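You operate a simulated robot arm through the tools that you are given. There is no shell and no other tool. Be economical: measure what you need, move in short steps, check, and stop when the job is done.

The job below is to be done with a simulated two-armed robot. You get a single attempt, and the scene is never put back.

JOB
Bring the large breaker over with both hands, reset it, switch it on and trip it.
Fine: set it on the rubber mat; trip it by its test button.
Where things are to end (x, y in the base frame): large breaker on the orange plate within 60 mm of [3600, -230].

Only the result counts: the job must be done as asked and must still hold three seconds after the hand-in. Knocking over, shifting, dropping, spilling or breaking anything else fails it.

ROBOT AND FRAMES
Two 7-joint arms with two-finger parallel grippers on one trunk, on a base that drives. Base frame: it is fixed to the floor where the robot stands at the start and does not move with it; the origin is under the middle of the robot, x ahead of it, y to its left, z up. Lengths are in mm, angles in rad, forces in N, time in s.
The left shoulder is at the start at [70, 133, 1126], the right one opposite. With the tool pointing down near the work surface each hand reaches from about 100 to 620 mm from the robot's upright axis, wherever it stands, measured 20 degrees to its own side. Places, roughly: breaker on the blue carrier [4250, -250, 1000]; breaker on the yellow carrier [3750, 0, 1000]; handle of the large orange-plate breaker [500, -100, 800]; large breaker on the orange plate (37x15x11 cm) [500, -100, 700]; top of the rubber mat [3600, -200, 800]; yellow rework tray (35x20x9 cm) [900, -100, 700]. Payload 1.57 kg a hand.
The tool frame of a hand sits at the grasp point between the pads (the TCP): z along the fingers, y along the line on which they close. The tips reach 30 mm beyond it. The gripper opens to 80 mm. The fingers are 17 mm wide and 12 mm thick; the gripper's body (40 by 82 mm) begins 80 mm behind the TCP.
Orientation is that of the tool frame in the base frame, as a unit quaternion [w, x, y, z]. With the fingers straight down and closing along the base's y, the tool's x points along the base's -x, its y along +y and its z along -z.

CONTROLS
- The arms move only by the tool move_arm. It takes "left_rows", "right_rows" or both (then of equal length, played together; a hand with none holds still); each is a list of rows, each a list of 3 entries, a list of its own where there are three numbers: the shift along the tool's x, y, z in mm, then the turn, a rotation vector about the tool's x, y, z in rad, then the gripper command, from -1 (fully open) to 1 (shut), values between in proportion. In form: [[[tx, ty, tz], [rx, ry, rz], hand], ...]. A call has 1 to 12 rows; each row shifts and turns the commanded pose from where the row before left it, along the tool's axes as they then stand. Each row takes 0.2 s and may step no farther than 50 mm and 0.15 rad from the row before; otherwise, or with a gripper value out of range, the whole call is refused. Where a pose cannot be reached the arm comes as near as it can. A force on the tool above 40 N (or 10 N above the force at the start of the call, whichever is more), or a blocked arm, ends the call early, and 0.2 s more pass. Each finger travels about 153 mm/s and halts on what it meets, pressing with about 25 N; the grip force reading is that of the motor and also rises with nothing between the fingers. The clock runs only during rows and for 0.2 s after the last one: add rows that do not move to give the fingers time. The reply holds the time, the measured pose of the TCP, the force on the tool along the base axes, the opening and the grip force, in the units named above and with some noise, with the torque about the TCP (base axes, N m) and any sound that the robot's microphone picked up, and new pictures: "show" is both (left out), scene, wrist or none (wrist: the cameras of the hands that moved).
- Cameras (640 x 400 px; columns grow to the right, rows downward): "scene" is now at [134.8, -13.9, 1348.9]; the picture's right is [-0.17, -0.99, 0.00], its down [-0.64, 0.11, -0.76] and it looks along [0.75, -0.13, -0.65] (base axes); focal length 240 px, centre (320, 200). "left" rides on the left gripper at [72, 7, -122] in its tool frame; the picture's right is [-0.09, 1.00, 0.00], its down [-0.84, -0.08, -0.54] and it looks along [-0.54, -0.05, 0.84] (tool axes); focal length 238 px, centre (320, 200). "right" rides on the right gripper at [72, -7, -122] in its tool frame; the picture's right is [0.09, 1.00, 0.00], its down [-0.84, 0.08, -0.54] and it looks along [-0.54, 0.05, 0.84] (tool axes); focal length 238 px, centre (320, 200).
- lift_body(by): slides the trunk up (or, below 0, down) by that many mm; the arms and the scene camera ride with it, the base frame stays. It gives what a move gives, with no picture.
- drive_base(legs): drives the robot by 1 to 6 legs, each [ahead, left, turn to the left] in mm, mm and rad, along the robot's own axes; the way and the turn of a leg run together, so that a leg with both is an arc; at most 1500 mm and 3.142 rad a leg. The arms and the cameras ride along, it lands a little off, and it stops where it bumps. It gives what a move gives, and a new picture of the scene camera.
- turn_head(pan, tilt): turns the head with the scene camera to pan (to the left, within 1.501 rad either way) and tilt (down, from -0.506 to 1.204), counted from straight ahead of the robot. It gives what a move gives, and a new picture of the scene camera.
- measure_at(camera, pixels): there is no depth. For up to 12 entries [column, row, z] of the newest picture of that camera ("zoom" is the newest enlarged one), the place [x, y] in the base frame at which the ray of that pixel passes the height z, good to about 2 mm. It takes no simulated time.
- inspect(camera, box): a new picture of the part [left, top, right, bottom] of that camera's present view, enlarged. It takes no simulated time.
- job_done(): hands the job in; it is judged then, once.

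Go step by step. Measure first, check grasps and placings, and put right what went wrong. The budget is 80 turns and 260 pictures, counting those below and the enlarged ones. Unless the task says otherwise, let go and move clear before handing in, and close with one line.

The tools are called after "Emit:" as a command line: name --argument value ..., lists and objects as JSON in quotes. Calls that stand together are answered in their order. move_arm: Moves the arms, as the interface text tells. Its arguments: {"type":"object","properties":{"left_rows":{"type":"array"},"right_rows":{"type":"array"},"show":{"type":"string","enum":["both","scene","wrist","none"]}},"required":[]} The other tools are called the same way: lift_body (by) slides the trunk up or down; drive_base (legs) drives the base; turn_head (pan, tilt) turns the head that bears the scene camera; measure_at (camera, pixels) gives the place at which the rays of pixels pass given heights; inspect (camera, box) takes an enlarged picture of a part of a camera's view; job_done () hands the job in.

At the start:

```text
clock: 0.0
left_tool_pos: [496.0, 133.9, 1164.4]
left_ee_rot: [0.0, 0.0, 1.0, 0.001]
left_contact_force: [-0.6, 0.2, -0.1]
left_moment: [0.02, -0.03, 0.02]
left_grip_width: 80.1
left_finger_force: 0.0
right_tool_pos: [438.5, -313.6, 1178.6]
right_ee_rot: [0.0, 0.001, 1.0, 0.0]
right_contact_force: [-0.5, -0.1, -0.3]
right_moment: [-0.01, -0.03, 0.02]
right_grip_width: 79.9
right_finger_force: 0.0
trunk travel left (down, up): [-700.0, 240.0]
robot x, y, heading: [-4.0, -1.6, 0.001]
head pan, tilt: [-0.169, 0.703]
```

scene: 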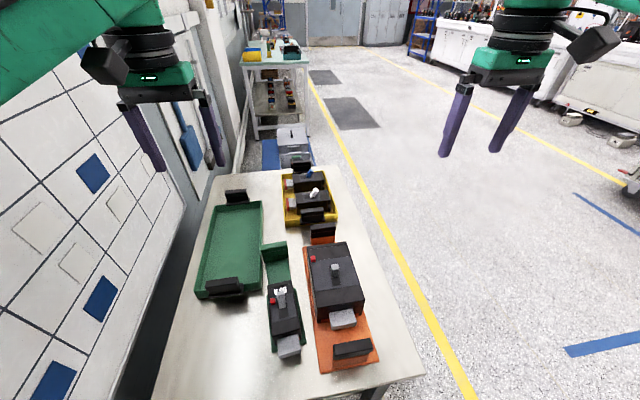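
right: 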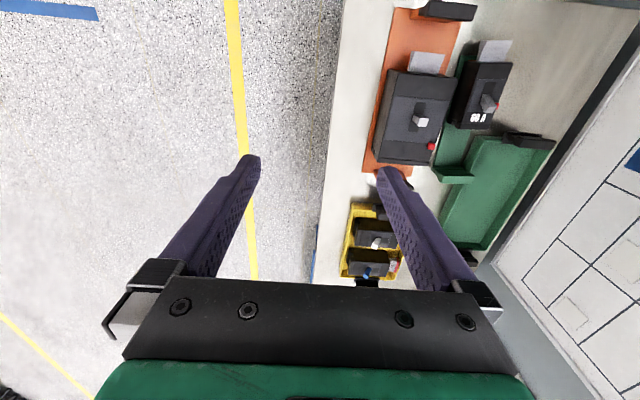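
left: 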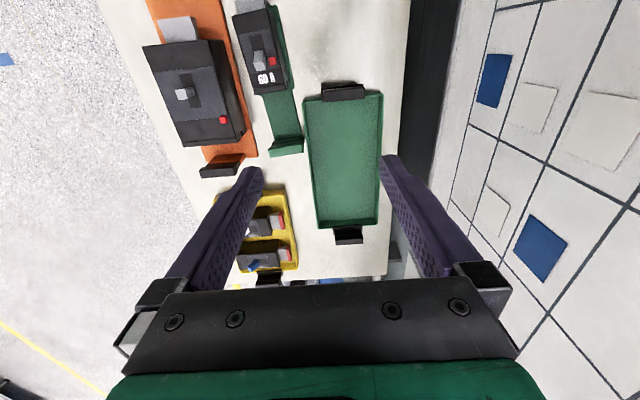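

The large breaker sits on the orange plate around scene pixel (335,300), with black handles at (352,350) and (322,230). I'll enlarge it first, and measure the handles.

Emit:
inspect --camera "scene" --box '[240, 200, 420, 390]'

Emit:
inspect --camera "scene" --box '[220, 20, 340, 180]'

Emit:
measure_at --camera "scene" --pixels '[[334, 357, 790], [369, 352, 790], [332, 344, 800], [368, 340, 800], [310, 226, 800], [335, 222, 800], [311, 236, 780], [336, 234, 780], [322, 371, 710], [379, 359, 710]]'

Emit:
inspect --camera "right" --box '[330, 0, 530, 200]'

```text
2.11 times, centred on (330, 295) of scene
```

zoom: 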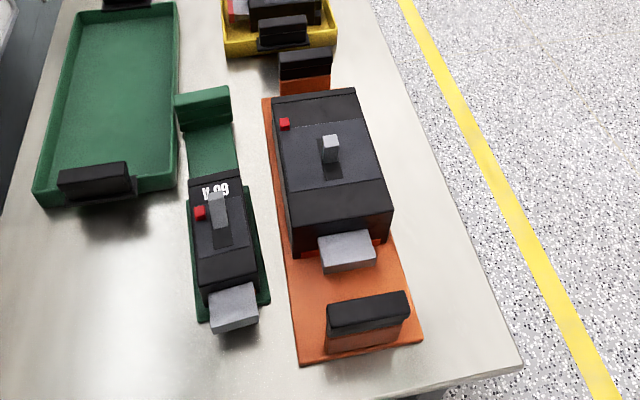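

```text
2.50 times, centred on (280, 100) of scene
```

zoom: 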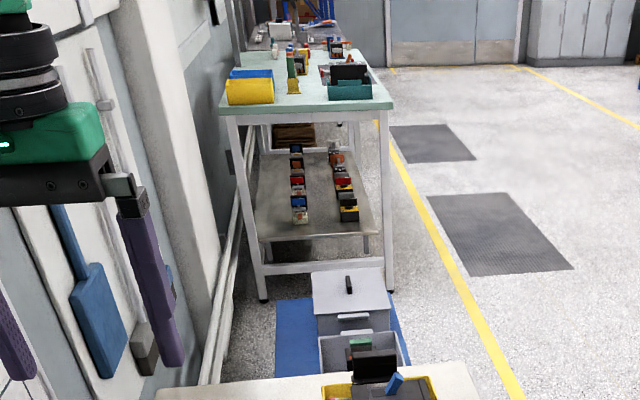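

```text
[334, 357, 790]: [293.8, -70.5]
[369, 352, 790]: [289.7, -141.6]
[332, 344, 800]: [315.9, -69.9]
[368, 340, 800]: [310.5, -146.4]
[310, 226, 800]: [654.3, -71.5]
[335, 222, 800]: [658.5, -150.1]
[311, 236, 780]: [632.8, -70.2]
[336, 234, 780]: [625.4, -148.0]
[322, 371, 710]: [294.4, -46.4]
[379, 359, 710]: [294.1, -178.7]
```

```text
2.00 times, centred on (430, 100) of right
```

zoom: 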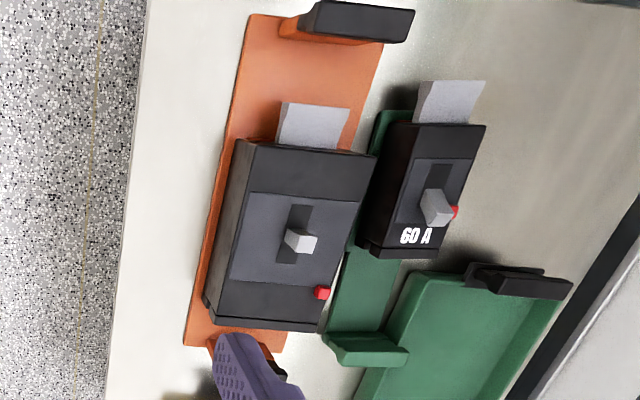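

Each handle is an orange upright with a black cap, about 78 mm long along y, at x≈305 and x≈645. I'll work from the table's right side facing +y, so first I'll measure the table edge and the far bench.

Emit:
measure_at --camera "scene" --pixels '[[424, 375, 700], [341, 167, 700], [245, 172, 700], [308, 64, 800], [247, 66, 800], [248, 139, 0], [304, 137, 0], [311, 150, 0], [262, 165, 0], [380, 127, 0], [326, 98, 0], [634, 185, 0]]'

Emit:
turn_head --pan -1.2 --tilt 0.5

```text
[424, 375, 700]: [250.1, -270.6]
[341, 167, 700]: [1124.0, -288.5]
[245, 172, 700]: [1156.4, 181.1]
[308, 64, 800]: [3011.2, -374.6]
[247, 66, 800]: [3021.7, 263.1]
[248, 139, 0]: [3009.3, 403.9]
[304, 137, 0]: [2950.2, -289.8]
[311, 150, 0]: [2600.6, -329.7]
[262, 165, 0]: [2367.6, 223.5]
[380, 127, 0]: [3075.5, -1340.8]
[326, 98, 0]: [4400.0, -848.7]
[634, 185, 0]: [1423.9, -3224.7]
```

```text
clock: 1.3
left_tool_pos: [495.2, 133.7, 1163.7]
left_ee_rot: [0.0, 0.0, 1.0, 0.0]
left_contact_force: [0.0, -0.7, -0.9]
left_moment: [0.02, 0.01, -0.03]
left_grip_width: 80.3
left_finger_force: 0.0
right_tool_pos: [438.9, -314.7, 1178.1]
right_ee_rot: [0.001, 0.001, 1.0, 0.0]
right_contact_force: [0.1, 0.0, 0.7]
right_moment: [0.0, -0.03, 0.0]
right_grip_width: 80.2
right_finger_force: 0.1
trunk travel left (down, up): [-700.0, 240.0]
robot x, y, heading: [-1.7, -2.7, -0.0]
head pan, tilt: [-1.201, 0.499]
```

scene: 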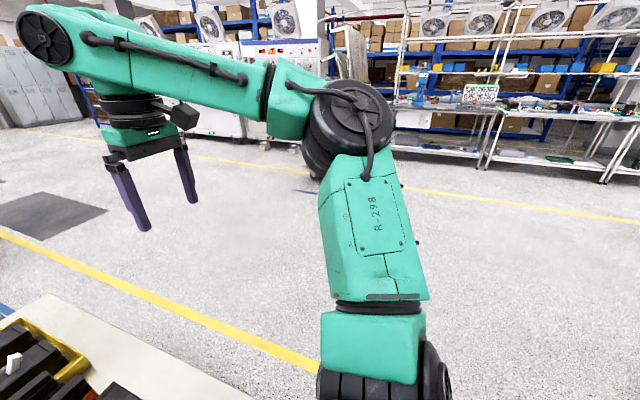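

The floor to the right is clear, and the table's right edge is at y≈-275. I'll drive out to the right, go alongside and turn to face +y.

Emit:
drive_base --legs '[[-80, 0, 0], [0, -780, 0], [556, 0, 0], [0, 0, 1.571]]'

Emit:
turn_head --pan 0 --tilt 0.8

```text
clock: 12.6
left_tool_pos: [371.5, -264.1, 1163.4]
left_ee_rot: [0.0, -0.687, 0.727, -0.001]
left_contact_force: [0.2, 0.6, 0.3]
left_moment: [0.02, 0.01, 0.02]
left_grip_width: 80.1
left_finger_force: 0.1
right_tool_pos: [815.4, -345.0, 1179.0]
right_ee_rot: [0.0, -0.686, 0.727, 0.0]
right_contact_force: [0.3, 0.8, -0.3]
right_moment: [0.0, 0.02, -0.03]
right_grip_width: 80.3
right_finger_force: 0.1
trunk travel left (down, up): [-700.0, 240.0]
robot x, y, heading: [476.7, -762.9, 1.519]
head pan, tilt: [-1.201, 0.499]
```

scene: 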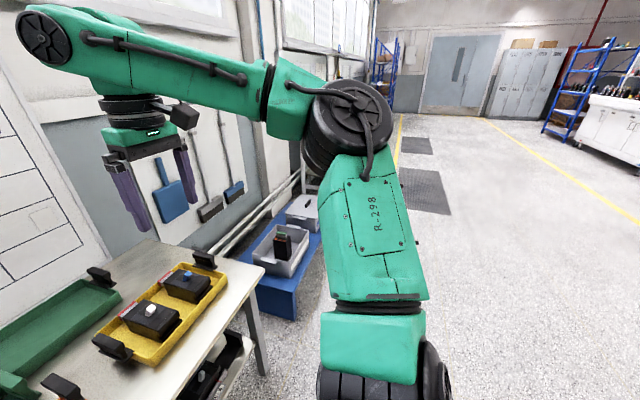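

```text
clock: 14.0
left_tool_pos: [371.7, -265.5, 1163.5]
left_ee_rot: [-0.001, -0.687, 0.727, 0.0]
left_contact_force: [-0.2, 0.1, 0.9]
left_moment: [0.01, 0.0, -0.02]
left_grip_width: 80.1
left_finger_force: 0.1
right_tool_pos: [816.5, -346.1, 1177.9]
right_ee_rot: [0.001, -0.687, 0.727, 0.0]
right_contact_force: [-0.8, -0.1, -0.4]
right_moment: [0.04, 0.0, -0.02]
right_grip_width: 80.1
right_finger_force: 0.1
trunk travel left (down, up): [-700.0, 240.0]
robot x, y, heading: [478.1, -764.6, 1.52]
head pan, tilt: [0.0, 0.799]
```

scene: 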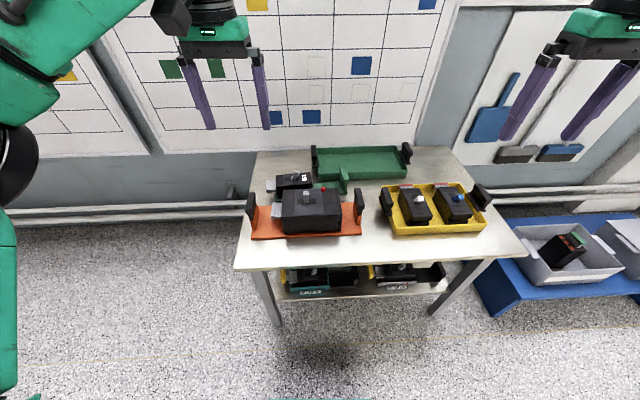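

I'm facing +y, with the orange plate at scene (305,215). I'll close in to about y=-590 and straighten the heading.

Emit:
drive_base --legs '[[0, 0, 0.051], [170, 0, 0]]'

Emit:
turn_head --pan 0 --tilt 1.0

Emit:
inspect --camera "scene" --box '[220, 150, 440, 300]'

```text
clock: 15.8
left_tool_pos: [348.6, -105.0, 1164.7]
left_ee_rot: [0.001, -0.704, 0.71, 0.0]
left_contact_force: [0.1, -0.1, -0.1]
left_moment: [0.02, 0.0, -0.01]
left_grip_width: 80.2
left_finger_force: 0.1
right_tool_pos: [795.7, -164.4, 1179.6]
right_ee_rot: [0.001, -0.704, 0.71, 0.001]
right_contact_force: [-0.4, 0.4, 0.0]
right_moment: [-0.01, -0.01, -0.02]
right_grip_width: 80.3
right_finger_force: 0.0
trunk travel left (down, up): [-700.0, 240.0]
robot x, y, heading: [477.6, -596.5, 1.56]
head pan, tilt: [0.0, 0.799]
```

scene: 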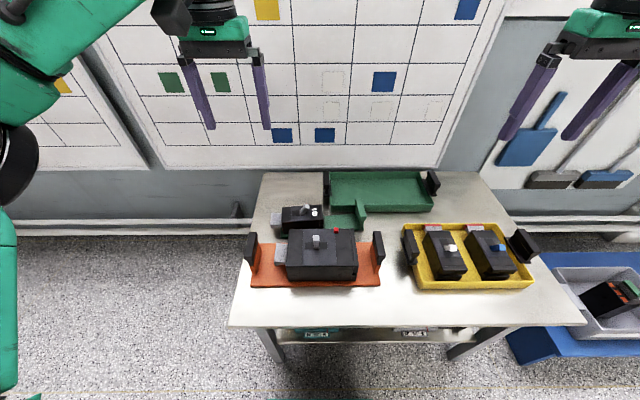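

```text
clock: 16.6
left_tool_pos: [348.1, -101.5, 1163.6]
left_ee_rot: [-0.001, -0.705, 0.709, -0.001]
left_contact_force: [0.0, -0.4, -0.4]
left_moment: [0.0, 0.01, 0.02]
left_grip_width: 80.1
left_finger_force: 0.0
right_tool_pos: [794.9, -160.5, 1177.1]
right_ee_rot: [0.0, -0.704, 0.71, -0.001]
right_contact_force: [-0.3, -1.1, 0.4]
right_moment: [0.01, 0.0, 0.01]
right_grip_width: 80.1
right_finger_force: 0.0
trunk travel left (down, up): [-700.0, 240.0]
robot x, y, heading: [479.6, -596.1, 1.564]
head pan, tilt: [0.0, 1.0]
```

scene: 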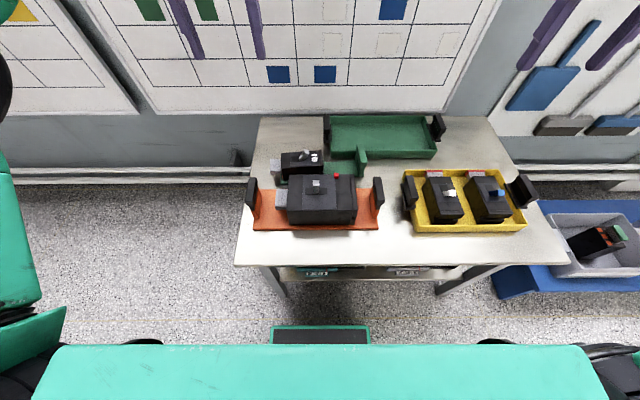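

```text
2.67 times, centred on (330, 225) of scene
```

zoom: 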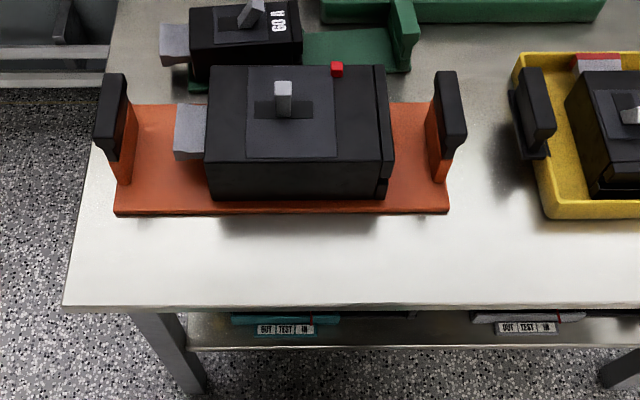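

Both handles are clear in the enlargement, the left cap at zoom (110,110) and the right at (450,110). I'll measure the caps at several heights to get their true height.

Emit:
measure_at --camera "zoom" --pixels '[[105, 73, 780], [126, 73, 780], [105, 73, 800], [126, 73, 800], [95, 137, 780], [118, 138, 780], [95, 137, 800], [118, 138, 800], [441, 137, 790], [466, 135, 790], [436, 72, 790], [457, 72, 790]]'

Emit:
measure_at --camera "zoom" --pixels '[[115, 213, 705], [449, 212, 705], [283, 84, 830], [337, 66, 820], [212, 155, 810], [388, 155, 810], [212, 200, 710], [386, 200, 710], [190, 155, 770]]'

Emit:
inspect --camera "left" --box '[0, 0, 640, 400]'

Emit:
inspect --camera "scene" --box '[270, 165, 370, 228]'

```text
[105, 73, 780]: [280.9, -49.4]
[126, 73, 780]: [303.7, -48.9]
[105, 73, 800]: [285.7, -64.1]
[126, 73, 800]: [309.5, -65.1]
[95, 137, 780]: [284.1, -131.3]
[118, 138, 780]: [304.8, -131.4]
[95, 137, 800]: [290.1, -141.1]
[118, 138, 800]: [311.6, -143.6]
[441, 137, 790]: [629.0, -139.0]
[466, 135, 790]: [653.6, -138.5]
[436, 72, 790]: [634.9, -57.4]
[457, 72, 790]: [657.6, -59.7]
```

```text
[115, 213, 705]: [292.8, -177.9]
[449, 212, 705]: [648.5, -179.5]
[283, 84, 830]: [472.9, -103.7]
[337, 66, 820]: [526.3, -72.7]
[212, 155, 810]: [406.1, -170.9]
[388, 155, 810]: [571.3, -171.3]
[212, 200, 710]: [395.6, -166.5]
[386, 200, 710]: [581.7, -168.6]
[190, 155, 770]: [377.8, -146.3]
```

```text
1.00 times, centred on (320, 200) of left (not enlarged: the box is as wide or as high as the picture)
```

zoom: 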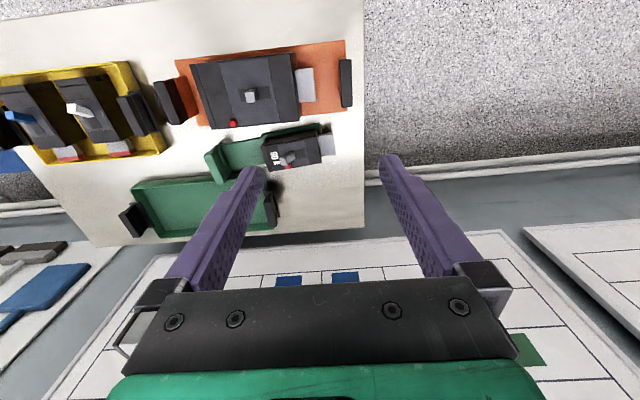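

```text
6.35 times, centred on (320, 196) of scene
```

zoom: 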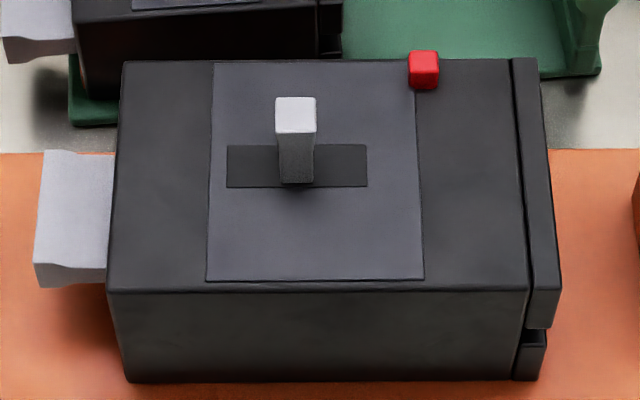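

The caps sit at about z=800, centred at (300,-104) and (643,-104), and are 22 mm thick along x. I'll bring both hands over them with fingers closing along x and partly closed to clear the terminal, then descend to z≈880.

Emit:
move_arm --left_rows '[[[0.6, 12, 0], [0, 0, 0], -0.25], [[0.6, 12, 0], [0, 0, 0], -0.25], [[0.6, 12, 0], [0, 0, 0], -0.25], [[0.6, 12, 0], [0, 0, 0], -0.25], [[0, 0, 47.2], [0, 0, 0], -0.25], [[0, 0, 47.2], [0, 0, 0], -0.25], [[0, 0, 47.2], [0, 0, 0], -0.25], [[0, 0, 47.2], [0, 0, 0], -0.25], [[0, 0, 47.2], [0, 0, 0], -0.25], [[0, 0, 47.2], [0, 0, 0], -0.25], [[0, 0, 0], [0, 0, 0], -0.25]]' --right_rows '[[[-14, 38, 0], [0, 0, 0], -0.25], [[-14, 38, 0], [0, 0, 0], -0.25], [[-14, 38, 0], [0, 0, 0], -0.25], [[-14, 38, 0], [0, 0, 0], -0.25], [[0, 0, 49.5], [0, 0, 0], -0.25], [[0, 0, 49.5], [0, 0, 0], -0.25], [[0, 0, 49.5], [0, 0, 0], -0.25], [[0, 0, 49.5], [0, 0, 0], -0.25], [[0, 0, 49.5], [0, 0, 0], -0.25], [[0, 0, 49.5], [0, 0, 0], -0.25], [[0, 0, 0], [0, 0, 0], -0.25]]'

```text
clock: 19.0
left_tool_pos: [298.0, -101.2, 881.1]
left_ee_rot: [0.0, -0.705, 0.709, 0.0]
left_contact_force: [-0.6, -0.5, -0.1]
left_moment: [0.01, 0.02, -0.01]
left_grip_width: 50.2
left_finger_force: 0.0
right_tool_pos: [652.1, -114.8, 871.0]
right_ee_rot: [0.001, -0.704, 0.71, 0.002]
right_contact_force: [-0.4, -0.4, 0.1]
right_moment: [0.02, -0.05, -0.03]
right_grip_width: 49.9
right_finger_force: 0.0
right hand out of reach, approached as far as the arm can: row 4
trunk travel left (down, up): [-700.0, 240.0]
robot x, y, heading: [477.7, -596.6, 1.561]
head pan, tilt: [0.0, 1.0]
```

scene: 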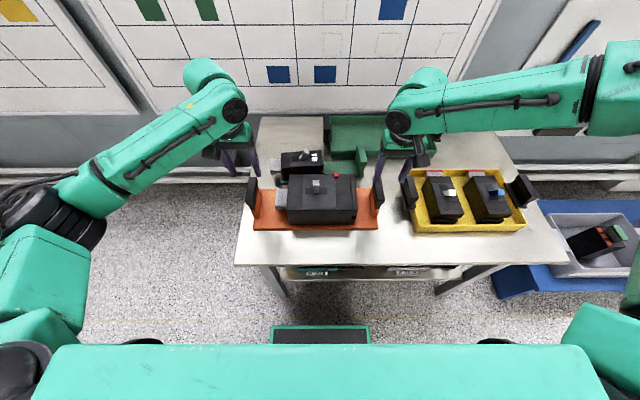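
right: 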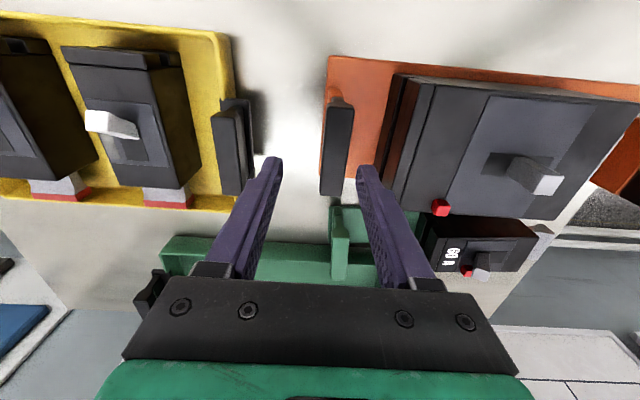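
left: 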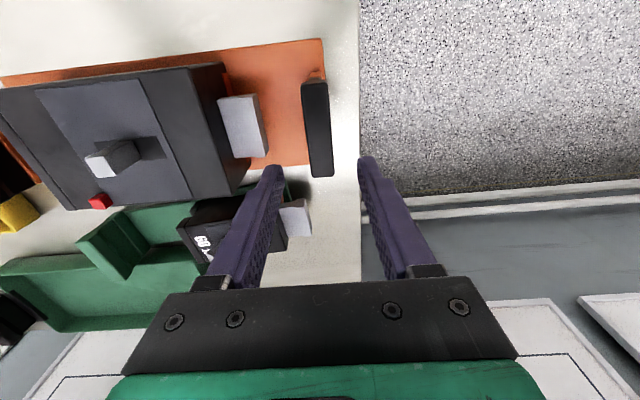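

Both hands are at z≈875. I'll measure both caps through the wrist cameras at z=800.

Emit:
measure_at --camera "right" --pixels '[[327, 106, 800], [354, 105, 800], [321, 195, 800], [346, 197, 800], [549, 178, 830], [440, 200, 820]]'

Emit:
measure_at --camera "left" --pixels '[[302, 85, 800], [327, 82, 800], [312, 177, 800], [333, 174, 800], [100, 165, 830], [98, 195, 820], [240, 95, 770], [270, 155, 770]]'

Emit:
inspect --camera "right" --box '[200, 40, 360, 220]'

Emit:
inspect --camera "left" --box '[200, 20, 360, 220]'

```text
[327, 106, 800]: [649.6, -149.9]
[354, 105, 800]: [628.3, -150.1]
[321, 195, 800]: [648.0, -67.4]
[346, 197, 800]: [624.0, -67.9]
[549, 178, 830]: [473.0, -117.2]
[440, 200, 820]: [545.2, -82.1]
```

```text
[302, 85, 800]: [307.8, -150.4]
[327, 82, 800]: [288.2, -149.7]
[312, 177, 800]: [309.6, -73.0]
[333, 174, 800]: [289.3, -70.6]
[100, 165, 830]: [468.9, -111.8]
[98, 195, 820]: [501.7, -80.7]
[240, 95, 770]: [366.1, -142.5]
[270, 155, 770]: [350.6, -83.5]
```

```text
2.22 times, centred on (280, 130) of right
```

zoom: 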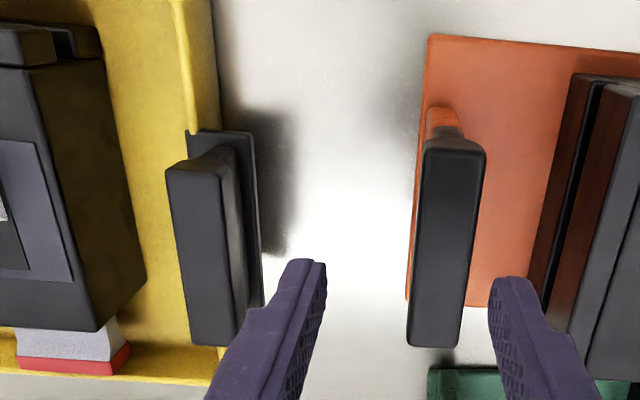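

```text
2.00 times, centred on (280, 120) of left
```

zoom: 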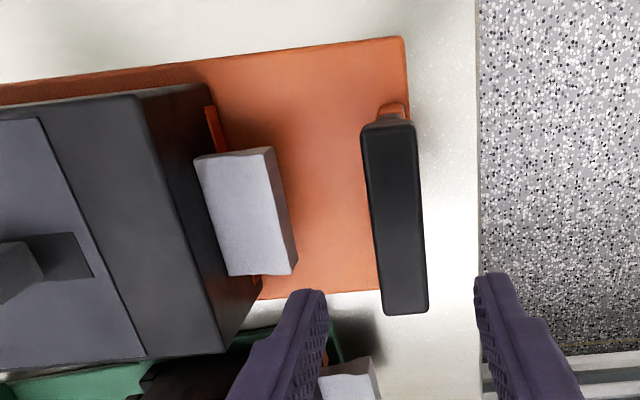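

The right cap is centred at (638,-108) and the left at (299,-110). I'll shift laterally and lower to z≈835, then check.

Emit:
move_arm --left_rows '[[[9, -1, 0], [0, 0, 0], -0.25], [[0, 0, 24], [0, 0, 0], -0.25], [[0, 0, 24], [0, 0, 0], -0.25], [[0, 0, 0], [0, 0, 0], -0.25]]' --right_rows '[[[-7, 14, 0], [0, 0, 0], -0.25], [[0, 0, 18], [0, 0, 0], -0.25], [[0, 0, 18], [0, 0, 0], -0.25], [[0, 0, 0], [0, 0, 0], -0.25]]' --show "wrist"

```text
clock: 20.0
left_tool_pos: [298.9, -111.7, 830.6]
left_ee_rot: [0.0, -0.705, 0.709, 0.0]
left_contact_force: [0.8, -0.3, 0.3]
left_moment: [-0.02, 0.01, 0.0]
left_grip_width: 50.0
left_finger_force: 0.0
right_tool_pos: [641.5, -114.4, 841.0]
right_ee_rot: [0.001, -0.705, 0.71, 0.001]
right_contact_force: [0.0, -0.3, 0.2]
right_moment: [0.0, 0.02, 0.03]
right_grip_width: 50.1
right_finger_force: 0.1
right hand out of reach, approached as far as the arm can: row 3
trunk travel left (down, up): [-700.0, 240.0]
robot x, y, heading: [481.4, -602.1, 1.561]
head pan, tilt: [0.0, 1.0]
```

right: 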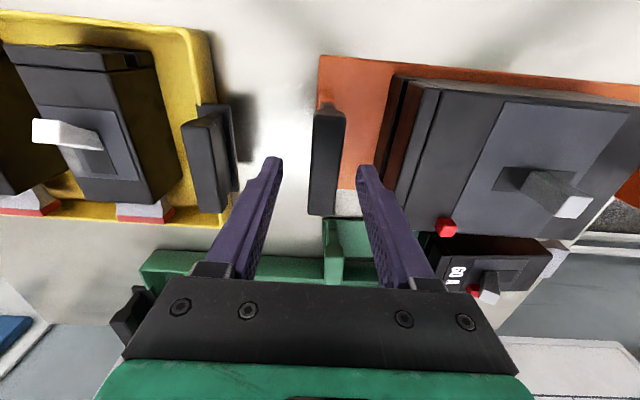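
left: 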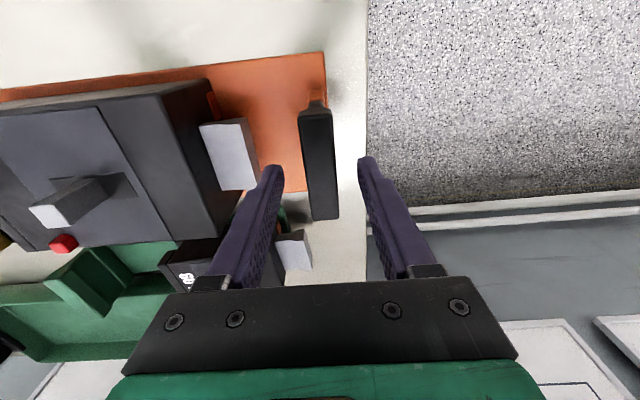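

The right arm reports reach limits, so I'll use the trunk for the final 50 mm. The caps lie between the finger pairs in both wrist views.

Emit:
lift_body --by -50

Emit:
inspect --camera "right" --box '[200, 60, 440, 300]'

Emit:
inspect --camera "left" --box '[200, 60, 440, 300]'

```text
clock: 20.9
left_tool_pos: [299.4, -110.9, 780.4]
left_ee_rot: [0.0, -0.704, 0.71, 0.0]
left_contact_force: [-0.7, 0.1, 0.4]
left_moment: [0.02, 0.02, -0.07]
left_grip_width: 49.9
left_finger_force: 0.0
right_tool_pos: [643.5, -114.9, 790.8]
right_ee_rot: [0.001, -0.704, 0.71, 0.001]
right_contact_force: [0.5, 0.2, -0.8]
right_moment: [0.02, -0.03, 0.0]
right_grip_width: 50.0
right_finger_force: 0.1
trunk travel left (down, up): [-650.0, 290.0]
robot x, y, heading: [478.6, -599.0, 1.565]
head pan, tilt: [0.0, 1.0]
```

```text
1.67 times, centred on (320, 180) of right
```

zoom: 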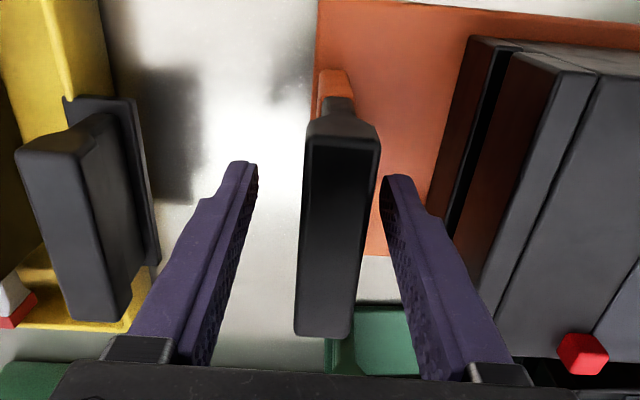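

```text
1.67 times, centred on (320, 180) of left
```

zoom: 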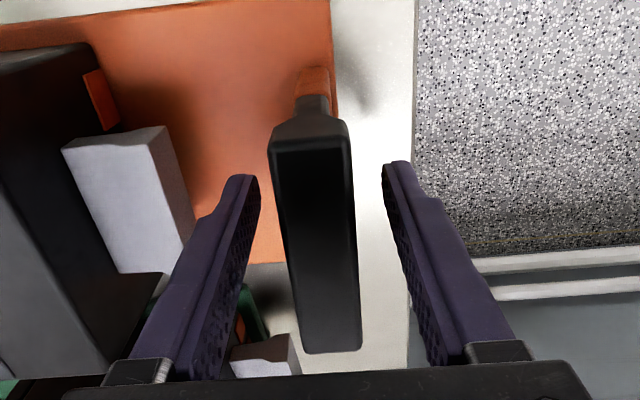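

Both caps are between the fingers, the right one about 5 mm off-centre. I'll nudge the right hand and close both.

Emit:
move_arm --left_rows '[[[0, 0, 0], [0, 0, 0], -0.25], [[0, 0, 0], [0, 0, 0], 0.2], [[0, 0, 0], [0, 0, 0], 1], [[0, 0, 0], [0, 0, 0], 1], [[0, 0, 0], [0, 0, 0], 1]]' --right_rows '[[[0, 5, 7], [0, 0, 0], -0.25], [[0, 0, 0], [0, 0, 0], 0.2], [[0, 0, 0], [0, 0, 0], 1], [[0, 0, 0], [0, 0, 0], 1], [[0, 0, 0], [0, 0, 0], 1]]' --show "wrist"

```text
clock: 22.1
left_tool_pos: [299.5, -110.9, 780.9]
left_ee_rot: [0.0, -0.704, 0.71, 0.0]
left_contact_force: [7.0, 0.6, 1.6]
left_moment: [-0.2, 0.21, 0.52]
left_grip_width: 22.1
left_finger_force: 25.3
right_tool_pos: [640.0, -118.7, 786.1]
right_ee_rot: [0.0, -0.705, 0.709, 0.002]
right_contact_force: [-11.5, -1.9, -0.9]
right_moment: [0.47, -0.21, 0.51]
right_grip_width: 21.9
right_finger_force: 24.8
right hand out of reach, approached as far as the arm can: row 1
trunk travel left (down, up): [-650.0, 290.0]
robot x, y, heading: [481.8, -599.9, 1.565]
head pan, tilt: [0.0, 1.0]
```

right: 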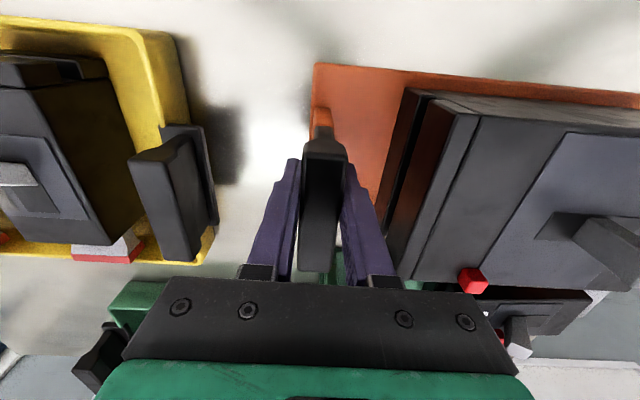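
left: 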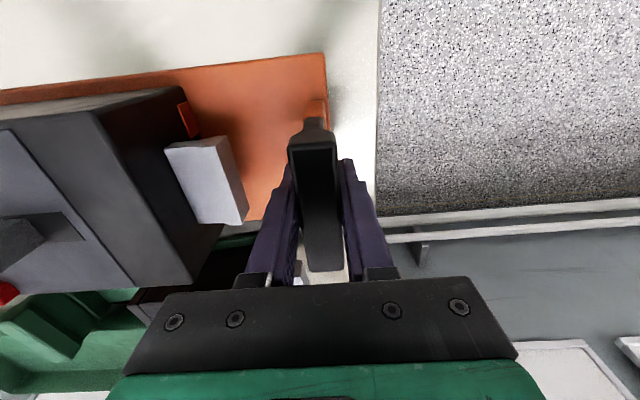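

Both grips hold at 22 mm and about 25 N. I'll lift with the trunk so that both hands rise evenly, 20 mm first and then more.

Emit:
lift_body --by 20

Emit:
lift_body --by 180

Emit:
inspect --camera "scene" --box '[160, 80, 480, 280]'

```text
clock: 22.8
left_tool_pos: [300.2, -109.9, 800.0]
left_ee_rot: [0.0, -0.704, 0.711, -0.002]
left_contact_force: [14.7, 2.1, -9.4]
left_moment: [0.13, 0.36, 0.36]
left_grip_width: 21.9
left_finger_force: 24.7
right_tool_pos: [640.7, -118.2, 804.7]
right_ee_rot: [-0.001, -0.704, 0.71, 0.0]
right_contact_force: [-14.3, -1.7, -11.8]
right_moment: [-0.3, -0.37, 0.45]
right_grip_width: 21.7
right_finger_force: 24.8
trunk travel left (down, up): [-670.0, 270.0]
robot x, y, heading: [477.1, -597.9, 1.566]
head pan, tilt: [0.0, 1.0]
```

```text
clock: 24.8
left_tool_pos: [301.0, -110.2, 979.5]
left_ee_rot: [0.0, -0.704, 0.71, -0.002]
left_contact_force: [25.0, 2.2, -9.8]
left_moment: [0.02, 0.53, 0.4]
left_grip_width: 21.8
left_finger_force: 24.7
right_tool_pos: [639.8, -116.4, 985.4]
right_ee_rot: [-0.002, -0.703, 0.711, 0.001]
right_contact_force: [-24.3, -2.0, -11.6]
right_moment: [-0.16, -0.47, 0.39]
right_grip_width: 21.8
right_finger_force: 25.0
trunk travel left (down, up): [-850.0, 90.0]
robot x, y, heading: [481.4, -601.5, 1.566]
head pan, tilt: [0.0, 1.0]
```

```text
2.00 times, centred on (320, 180) of scene
```

zoom: 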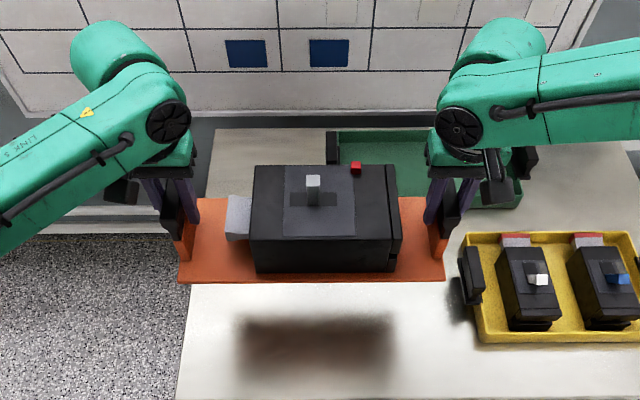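

It lifts level at about 2.1 kg total, but the hands are pulling apart with 25 N along x. I'll ease that by a couple of millimetres before driving.

Emit:
move_arm --left_rows '[[[0, -1.5, 0], [0, 0, 0], 1], [[0, 0, 0], [0, 0, 0], 1]]' --right_rows '[[[0, 1.5, 0], [0, 0, 0], 1], [[0, 0, 0], [0, 0, 0], 1]]' --show "none"

```text
clock: 25.4
left_tool_pos: [301.8, -110.1, 978.1]
left_ee_rot: [-0.002, -0.705, 0.709, -0.001]
left_contact_force: [15.0, 1.7, -9.5]
left_moment: [-0.04, 0.3, 0.21]
left_grip_width: 21.7
left_finger_force: 25.3
right_tool_pos: [640.4, -115.4, 984.7]
right_ee_rot: [-0.001, -0.704, 0.71, 0.001]
right_contact_force: [-15.4, -1.4, -11.6]
right_moment: [-0.07, -0.21, 0.38]
right_grip_width: 21.9
right_finger_force: 25.1
trunk travel left (down, up): [-850.0, 90.0]
robot x, y, heading: [478.9, -597.1, 1.564]
head pan, tilt: [0.0, 1.0]
```

That took off 10 N; another 4.5 mm should zero it.

Emit:
move_arm --left_rows '[[[0, -2.2, 0], [0, 0, 0], 1], [[0, 0, 0], [0, 0, 0], 1]]' --right_rows '[[[0, 2.2, 0], [0, 0, 0], 1], [[0, 0, 0], [0, 0, 0], 1]]' --show "none"

Emit:
drive_base --legs '[[-380, 0, 0]]'

```text
clock: 25.9
left_tool_pos: [299.7, -109.3, 979.6]
left_ee_rot: [-0.004, -0.706, 0.708, 0.0]
left_contact_force: [-9.9, 0.9, -8.6]
left_moment: [0.12, -0.55, -0.18]
left_grip_width: 21.9
left_finger_force: 25.0
right_tool_pos: [640.9, -116.8, 984.0]
right_ee_rot: [0.001, -0.703, 0.711, -0.001]
right_contact_force: [10.4, -1.2, -12.9]
right_moment: [-0.25, 0.14, 0.37]
right_grip_width: 21.8
right_finger_force: 25.3
trunk travel left (down, up): [-850.0, 90.0]
robot x, y, heading: [481.0, -599.7, 1.564]
head pan, tilt: [0.0, 1.0]
```

```text
clock: 28.4
left_tool_pos: [299.1, -490.0, 979.1]
left_ee_rot: [-0.004, -0.704, 0.71, 0.0]
left_contact_force: [-33.3, 1.2, -9.9]
left_moment: [-0.41, -0.78, -0.1]
left_grip_width: 21.9
left_finger_force: 24.7
right_tool_pos: [639.7, -498.9, 982.7]
right_ee_rot: [0.0, -0.702, 0.712, -0.002]
right_contact_force: [33.5, -1.6, -11.4]
right_moment: [0.28, 0.72, 0.18]
right_grip_width: 21.7
right_finger_force: 25.0
trunk travel left (down, up): [-850.0, 90.0]
robot x, y, heading: [472.7, -981.3, 1.558]
head pan, tilt: [0.0, 1.0]
```

scene: 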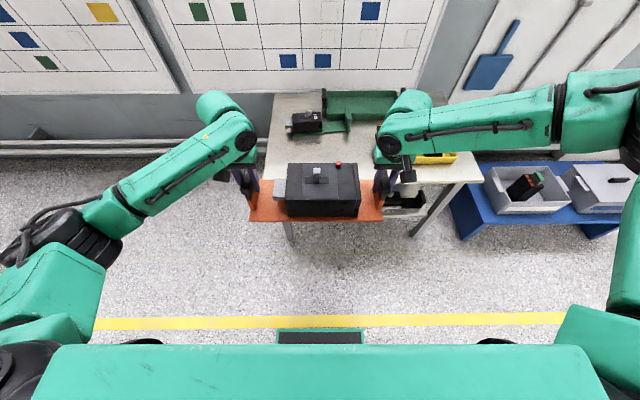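

Now it is compressed at 33 N, because the arms settle slowly (about 8 N per mm). I'll open up by about 2 mm on each side and let it settle.

Emit:
move_arm --left_rows '[[[0, 2, 0], [0, 0, 0], 1], [[0, 0, 0], [0, 0, 0], 1], [[0, 0, 0], [0, 0, 0], 1], [[0, 0, 0], [0, 0, 0], 1], [[0, 0, 0], [0, 0, 0], 1], [[0, 0, 0], [0, 0, 0], 1], [[0, 0, 0], [0, 0, 0], 1]]' --right_rows '[[[0, -2, 0], [0, 0, 0], 1], [[0, 0, 0], [0, 0, 0], 1], [[0, 0, 0], [0, 0, 0], 1], [[0, 0, 0], [0, 0, 0], 1], [[0, 0, 0], [0, 0, 0], 1], [[0, 0, 0], [0, 0, 0], 1], [[0, 0, 0], [0, 0, 0], 1]]' --show "none"

Emit:
turn_head --pan -1.1 --tilt 0.45

```text
clock: 30.0
left_tool_pos: [299.6, -490.7, 978.7]
left_ee_rot: [-0.002, -0.703, 0.711, -0.003]
left_contact_force: [36.3, -0.1, -10.8]
left_moment: [0.54, 0.93, 0.11]
left_grip_width: 21.6
left_finger_force: 25.4
right_tool_pos: [640.0, -502.2, 983.9]
right_ee_rot: [0.0, -0.703, 0.711, 0.0]
right_contact_force: [-36.3, 0.3, -10.3]
right_moment: [-0.6, -0.57, 0.22]
right_grip_width: 22.0
right_finger_force: 25.1
trunk travel left (down, up): [-850.0, 90.0]
robot x, y, heading: [475.7, -984.4, 1.56]
head pan, tilt: [0.0, 1.0]
```

```text
clock: 31.3
left_tool_pos: [299.1, -490.7, 977.8]
left_ee_rot: [-0.002, -0.704, 0.71, -0.003]
left_contact_force: [36.6, 0.4, -10.5]
left_moment: [0.23, 0.89, 0.13]
left_grip_width: 22.1
left_finger_force: 25.4
right_tool_pos: [640.3, -500.9, 983.9]
right_ee_rot: [-0.001, -0.702, 0.712, 0.0]
right_contact_force: [-37.0, -0.5, -10.7]
right_moment: [-0.33, -0.6, 0.2]
right_grip_width: 21.9
right_finger_force: 24.9
trunk travel left (down, up): [-850.0, 90.0]
robot x, y, heading: [473.2, -980.4, 1.561]
head pan, tilt: [-1.1, 0.45]
```

scene: 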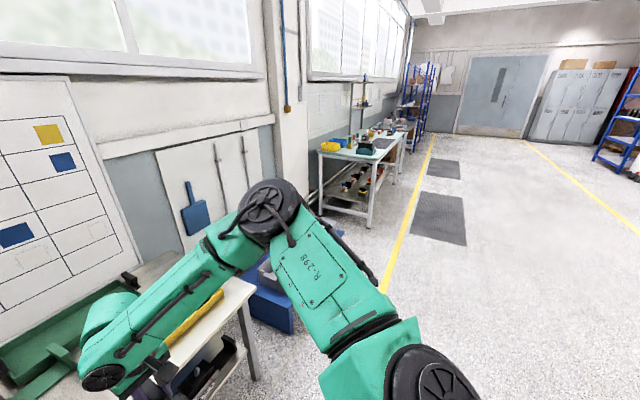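

The stiffness is about 17 N/mm, so I'll go back 1 mm on each side.

Emit:
move_arm --left_rows '[[[0, -1.05, 0], [0, 0, 0], 1], [[0, 0, 0], [0, 0, 0], 1], [[0, 0, 0], [0, 0, 0], 1], [[0, 0, 0], [0, 0, 0], 1], [[0, 0, 0], [0, 0, 0], 1]]' --right_rows '[[[0, 1.05, 0], [0, 0, 0], 1], [[0, 0, 0], [0, 0, 0], 1], [[0, 0, 0], [0, 0, 0], 1], [[0, 0, 0], [0, 0, 0], 1], [[0, 0, 0], [0, 0, 0], 1]]' --show "none"

Emit:
inspect --camera "scene" --box '[300, 90, 440, 220]'

```text
clock: 32.5
left_tool_pos: [299.3, -491.1, 979.6]
left_ee_rot: [-0.003, -0.704, 0.71, -0.002]
left_contact_force: [28.0, -0.3, -10.8]
left_moment: [-0.33, 0.62, -0.05]
left_grip_width: 21.8
left_finger_force: 24.4
right_tool_pos: [639.3, -501.6, 983.7]
right_ee_rot: [0.001, -0.702, 0.712, -0.001]
right_contact_force: [-27.9, 1.2, -11.1]
right_moment: [0.25, -0.3, 0.17]
right_grip_width: 21.9
right_finger_force: 25.2
trunk travel left (down, up): [-850.0, 90.0]
robot x, y, heading: [473.4, -986.3, 1.555]
head pan, tilt: [-1.1, 0.45]
```

```text
3.08 times, centred on (370, 155) of scene
```

zoom: 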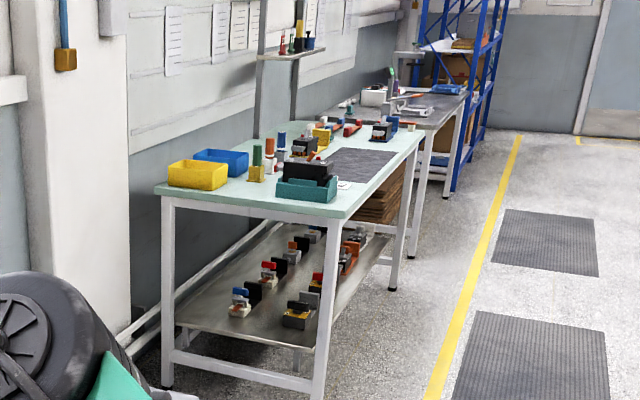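

The bench with the dark mat is clear to approach from the aisle side. I'll ease the hands a little more, back off 150 mm and drive sideways to it.

Emit:
move_arm --left_rows '[[[0, -0.8, 0], [0, 0, 0], 1], [[0, 0, 0], [0, 0, 0], 1], [[0, 0, 0], [0, 0, 0], 1]]' --right_rows '[[[0, 0.8, 0], [0, 0, 0], 1], [[0, 0, 0], [0, 0, 0], 1], [[0, 0, 0], [0, 0, 0], 1]]' --show "none"

Emit:
drive_base --legs '[[-150, 0, 0.012], [0, -1000, 0]]'

```text
clock: 33.3
left_tool_pos: [299.6, -491.6, 979.8]
left_ee_rot: [-0.003, -0.705, 0.709, 0.0]
left_contact_force: [21.2, -1.3, -10.3]
left_moment: [-0.38, 0.4, -0.29]
left_grip_width: 22.1
left_finger_force: 24.7
right_tool_pos: [639.1, -501.7, 982.4]
right_ee_rot: [0.001, -0.702, 0.712, -0.001]
right_contact_force: [-20.7, 2.2, -10.6]
right_moment: [0.26, -0.03, 0.01]
right_grip_width: 21.9
right_finger_force: 25.1
trunk travel left (down, up): [-850.0, 90.0]
robot x, y, heading: [475.3, -984.0, 1.561]
head pan, tilt: [-1.1, 0.45]
```

```text
clock: 39.3
left_tool_pos: [1252.5, -631.9, 979.4]
left_ee_rot: [0.003, 0.718, -0.696, 0.001]
left_contact_force: [12.4, -1.0, -11.0]
left_moment: [0.11, 0.24, -0.29]
left_grip_width: 22.0
left_finger_force: 25.0
right_tool_pos: [1592.2, -629.2, 983.1]
right_ee_rot: [0.0, 0.716, -0.699, 0.002]
right_contact_force: [-13.4, 1.0, -10.3]
right_moment: [-0.23, 0.1, 0.01]
right_grip_width: 22.1
right_finger_force: 25.1
trunk travel left (down, up): [-850.0, 90.0]
robot x, y, heading: [1450.7, -1115.7, 1.599]
head pan, tilt: [-1.1, 0.45]
```

scene: 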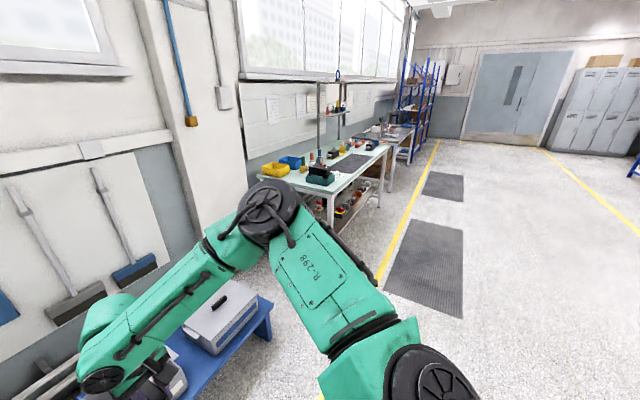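

Grip is steady and the forces are small. I'll straighten the heading and continue about 2150 mm to the right.

Emit:
drive_base --legs '[[0, 0, -0.03], [0, -1080, 0], [0, -1080, 0]]'

Emit:
turn_head --pan 0 --tilt 0.75

```text
clock: 50.2
left_tool_pos: [3383.6, -632.8, 979.2]
left_ee_rot: [-0.003, -0.706, 0.708, -0.001]
left_contact_force: [3.0, -1.6, -10.0]
left_moment: [-0.05, 0.04, -0.28]
left_grip_width: 21.9
left_finger_force: 25.1
right_tool_pos: [3724.2, -641.8, 983.5]
right_ee_rot: [0.0, -0.704, 0.71, -0.003]
right_contact_force: [-2.3, 0.0, -9.1]
right_moment: [-0.09, 0.27, 0.01]
right_grip_width: 21.8
right_finger_force: 24.8
trunk travel left (down, up): [-850.0, 90.0]
robot x, y, heading: [3565.6, -1121.2, 1.563]
head pan, tilt: [-1.1, 0.45]
```

scene: 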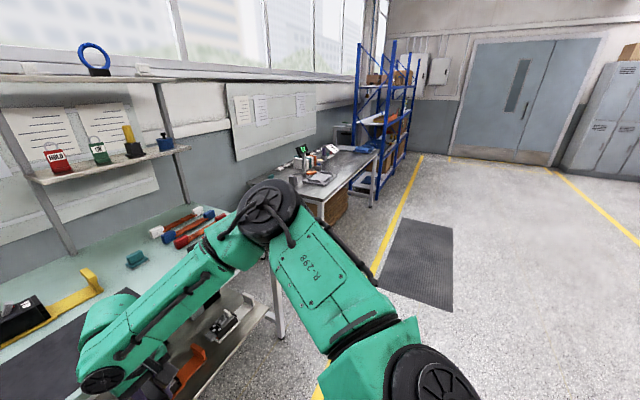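

```text
clock: 51.5
left_tool_pos: [3383.6, -632.1, 979.3]
left_ee_rot: [-0.004, -0.707, 0.707, 0.0]
left_contact_force: [1.8, -0.1, -10.9]
left_moment: [-0.01, 0.0, -0.22]
left_grip_width: 22.0
left_finger_force: 25.3
right_tool_pos: [3725.5, -642.4, 982.8]
right_ee_rot: [0.001, -0.704, 0.71, -0.002]
right_contact_force: [-1.3, 1.7, -10.2]
right_moment: [-0.11, 0.32, 0.1]
right_grip_width: 22.0
right_finger_force: 24.5
trunk travel left (down, up): [-850.0, 90.0]
robot x, y, heading: [3563.6, -1124.1, 1.568]
head pan, tilt: [0.0, 0.75]
```

scene: 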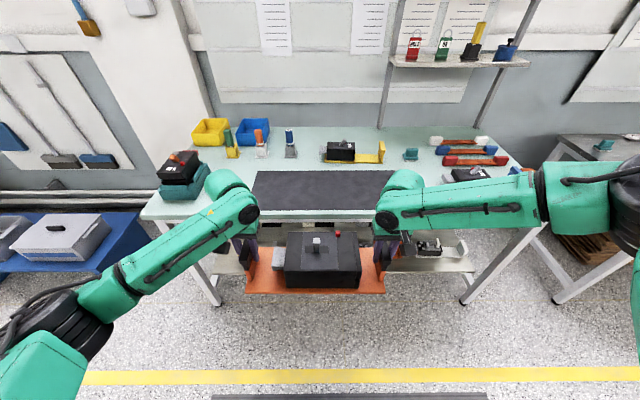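

The mat at scene (250–395, 170–210) is straight ahead with free room. I'll measure its extents at candidate heights.

Emit:
measure_at --camera "scene" --pixels '[[255, 170, 800], [396, 170, 800], [250, 209, 800], [378, 209, 800], [142, 219, 800], [255, 170, 850], [396, 170, 850], [250, 209, 850], [142, 219, 850], [218, 305, 0], [467, 304, 0], [142, 219, 900]]'

Emit:
inspect --camera "scene" --box '[130, 100, 530, 310]'

```text
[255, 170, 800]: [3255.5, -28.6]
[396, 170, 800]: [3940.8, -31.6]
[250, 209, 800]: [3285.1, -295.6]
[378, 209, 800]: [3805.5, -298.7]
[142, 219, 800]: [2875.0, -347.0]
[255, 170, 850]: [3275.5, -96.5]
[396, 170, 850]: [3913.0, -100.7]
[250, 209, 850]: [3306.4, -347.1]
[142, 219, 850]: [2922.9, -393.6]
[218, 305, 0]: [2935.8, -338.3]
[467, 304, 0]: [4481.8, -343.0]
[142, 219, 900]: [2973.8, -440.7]
```

```text
1.60 times, centred on (330, 205) of scene
```

zoom: 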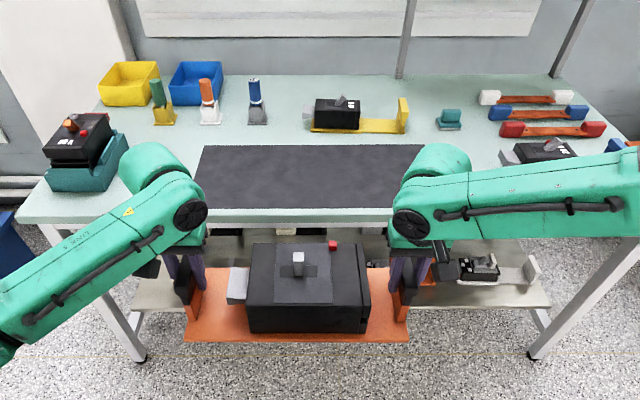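

The mat spans roughly x 3270–3920, and its top is probably near z≈840. I'll lift a little more, then drive the plate over the mat.

Emit:
lift_body --by 50

Emit:
drive_base --legs '[[0, -46, 0], [405, 0, 0]]'

Emit:
turn_head --pan 0 --tilt 0.95

```text
clock: 52.4
left_tool_pos: [3384.6, -633.6, 1028.7]
left_ee_rot: [0.003, 0.707, -0.707, 0.001]
left_contact_force: [1.5, -0.4, -10.3]
left_moment: [-0.15, 0.03, -0.29]
left_grip_width: 22.0
left_finger_force: 24.8
right_tool_pos: [3725.5, -641.8, 1032.4]
right_ee_rot: [0.001, -0.705, 0.71, -0.002]
right_contact_force: [-1.2, 1.3, -9.9]
right_moment: [0.06, 0.3, 0.03]
right_grip_width: 21.9
right_finger_force: 24.6
trunk travel left (down, up): [-900.0, 40.0]
robot x, y, heading: [3564.0, -1118.3, 1.564]
head pan, tilt: [0.0, 0.75]
```

```text
clock: 55.5
left_tool_pos: [3432.3, -219.9, 1029.7]
left_ee_rot: [-0.004, -0.707, 0.708, 0.0]
left_contact_force: [0.8, -1.2, -10.8]
left_moment: [-0.04, 0.01, -0.26]
left_grip_width: 22.2
left_finger_force: 25.0
right_tool_pos: [3771.2, -228.9, 1034.5]
right_ee_rot: [0.0, -0.705, 0.71, 0.0]
right_contact_force: [-1.2, -0.6, -9.6]
right_moment: [-0.04, 0.3, 0.02]
right_grip_width: 21.9
right_finger_force: 24.3
trunk travel left (down, up): [-900.0, 40.0]
robot x, y, heading: [3612.3, -709.5, 1.572]
head pan, tilt: [0.0, 0.75]
```

scene: 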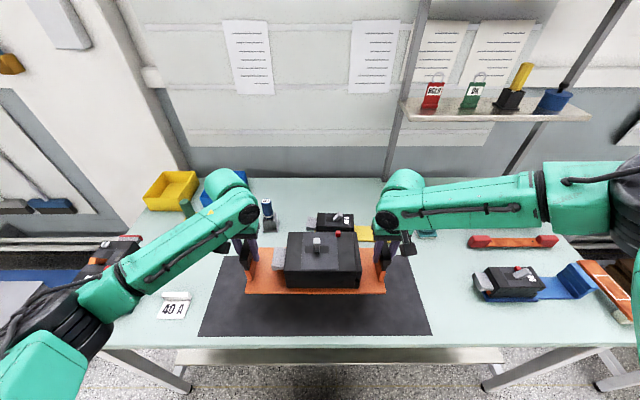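

```text
clock: 56.2
left_tool_pos: [3432.0, -217.9, 1027.9]
left_ee_rot: [-0.005, -0.707, 0.707, -0.001]
left_contact_force: [0.9, 0.7, -10.9]
left_moment: [0.08, 0.01, -0.24]
left_grip_width: 21.9
left_finger_force: 24.8
right_tool_pos: [3770.9, -225.1, 1034.0]
right_ee_rot: [0.001, -0.705, 0.709, -0.002]
right_contact_force: [-2.0, 1.2, -9.8]
right_moment: [-0.2, 0.33, 0.1]
right_grip_width: 21.8
right_finger_force: 24.6
trunk travel left (down, up): [-900.0, 40.0]
robot x, y, heading: [3610.4, -706.5, 1.566]
head pan, tilt: [0.0, 0.949]
```

scene: 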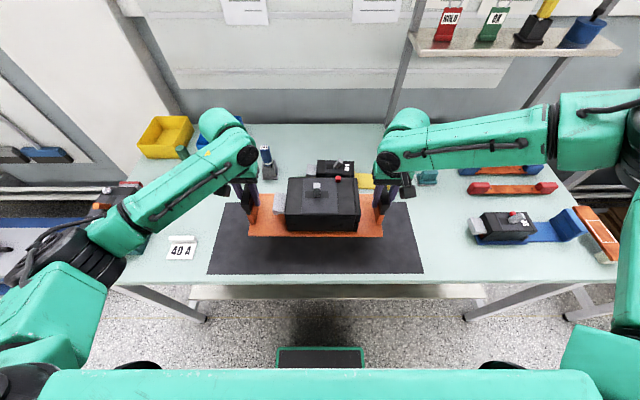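

The plate is centred at about (3601,-220), over the mat. I'll check the mat's front edge and the plate's fit.

Emit:
measure_at --camera "scene" --pixels '[[208, 273, 840], [423, 273, 840], [228, 204, 840], [409, 204, 840], [120, 284, 840], [318, 198, 900], [208, 273, 800], [423, 273, 800], [228, 204, 800], [409, 204, 800], [120, 284, 800]]'

```text
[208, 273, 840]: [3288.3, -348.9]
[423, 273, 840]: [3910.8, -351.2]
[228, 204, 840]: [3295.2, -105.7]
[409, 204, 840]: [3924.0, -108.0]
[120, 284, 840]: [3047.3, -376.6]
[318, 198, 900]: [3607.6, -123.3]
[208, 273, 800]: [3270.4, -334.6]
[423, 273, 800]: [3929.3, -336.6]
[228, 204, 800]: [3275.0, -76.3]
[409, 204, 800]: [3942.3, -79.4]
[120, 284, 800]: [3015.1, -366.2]
```

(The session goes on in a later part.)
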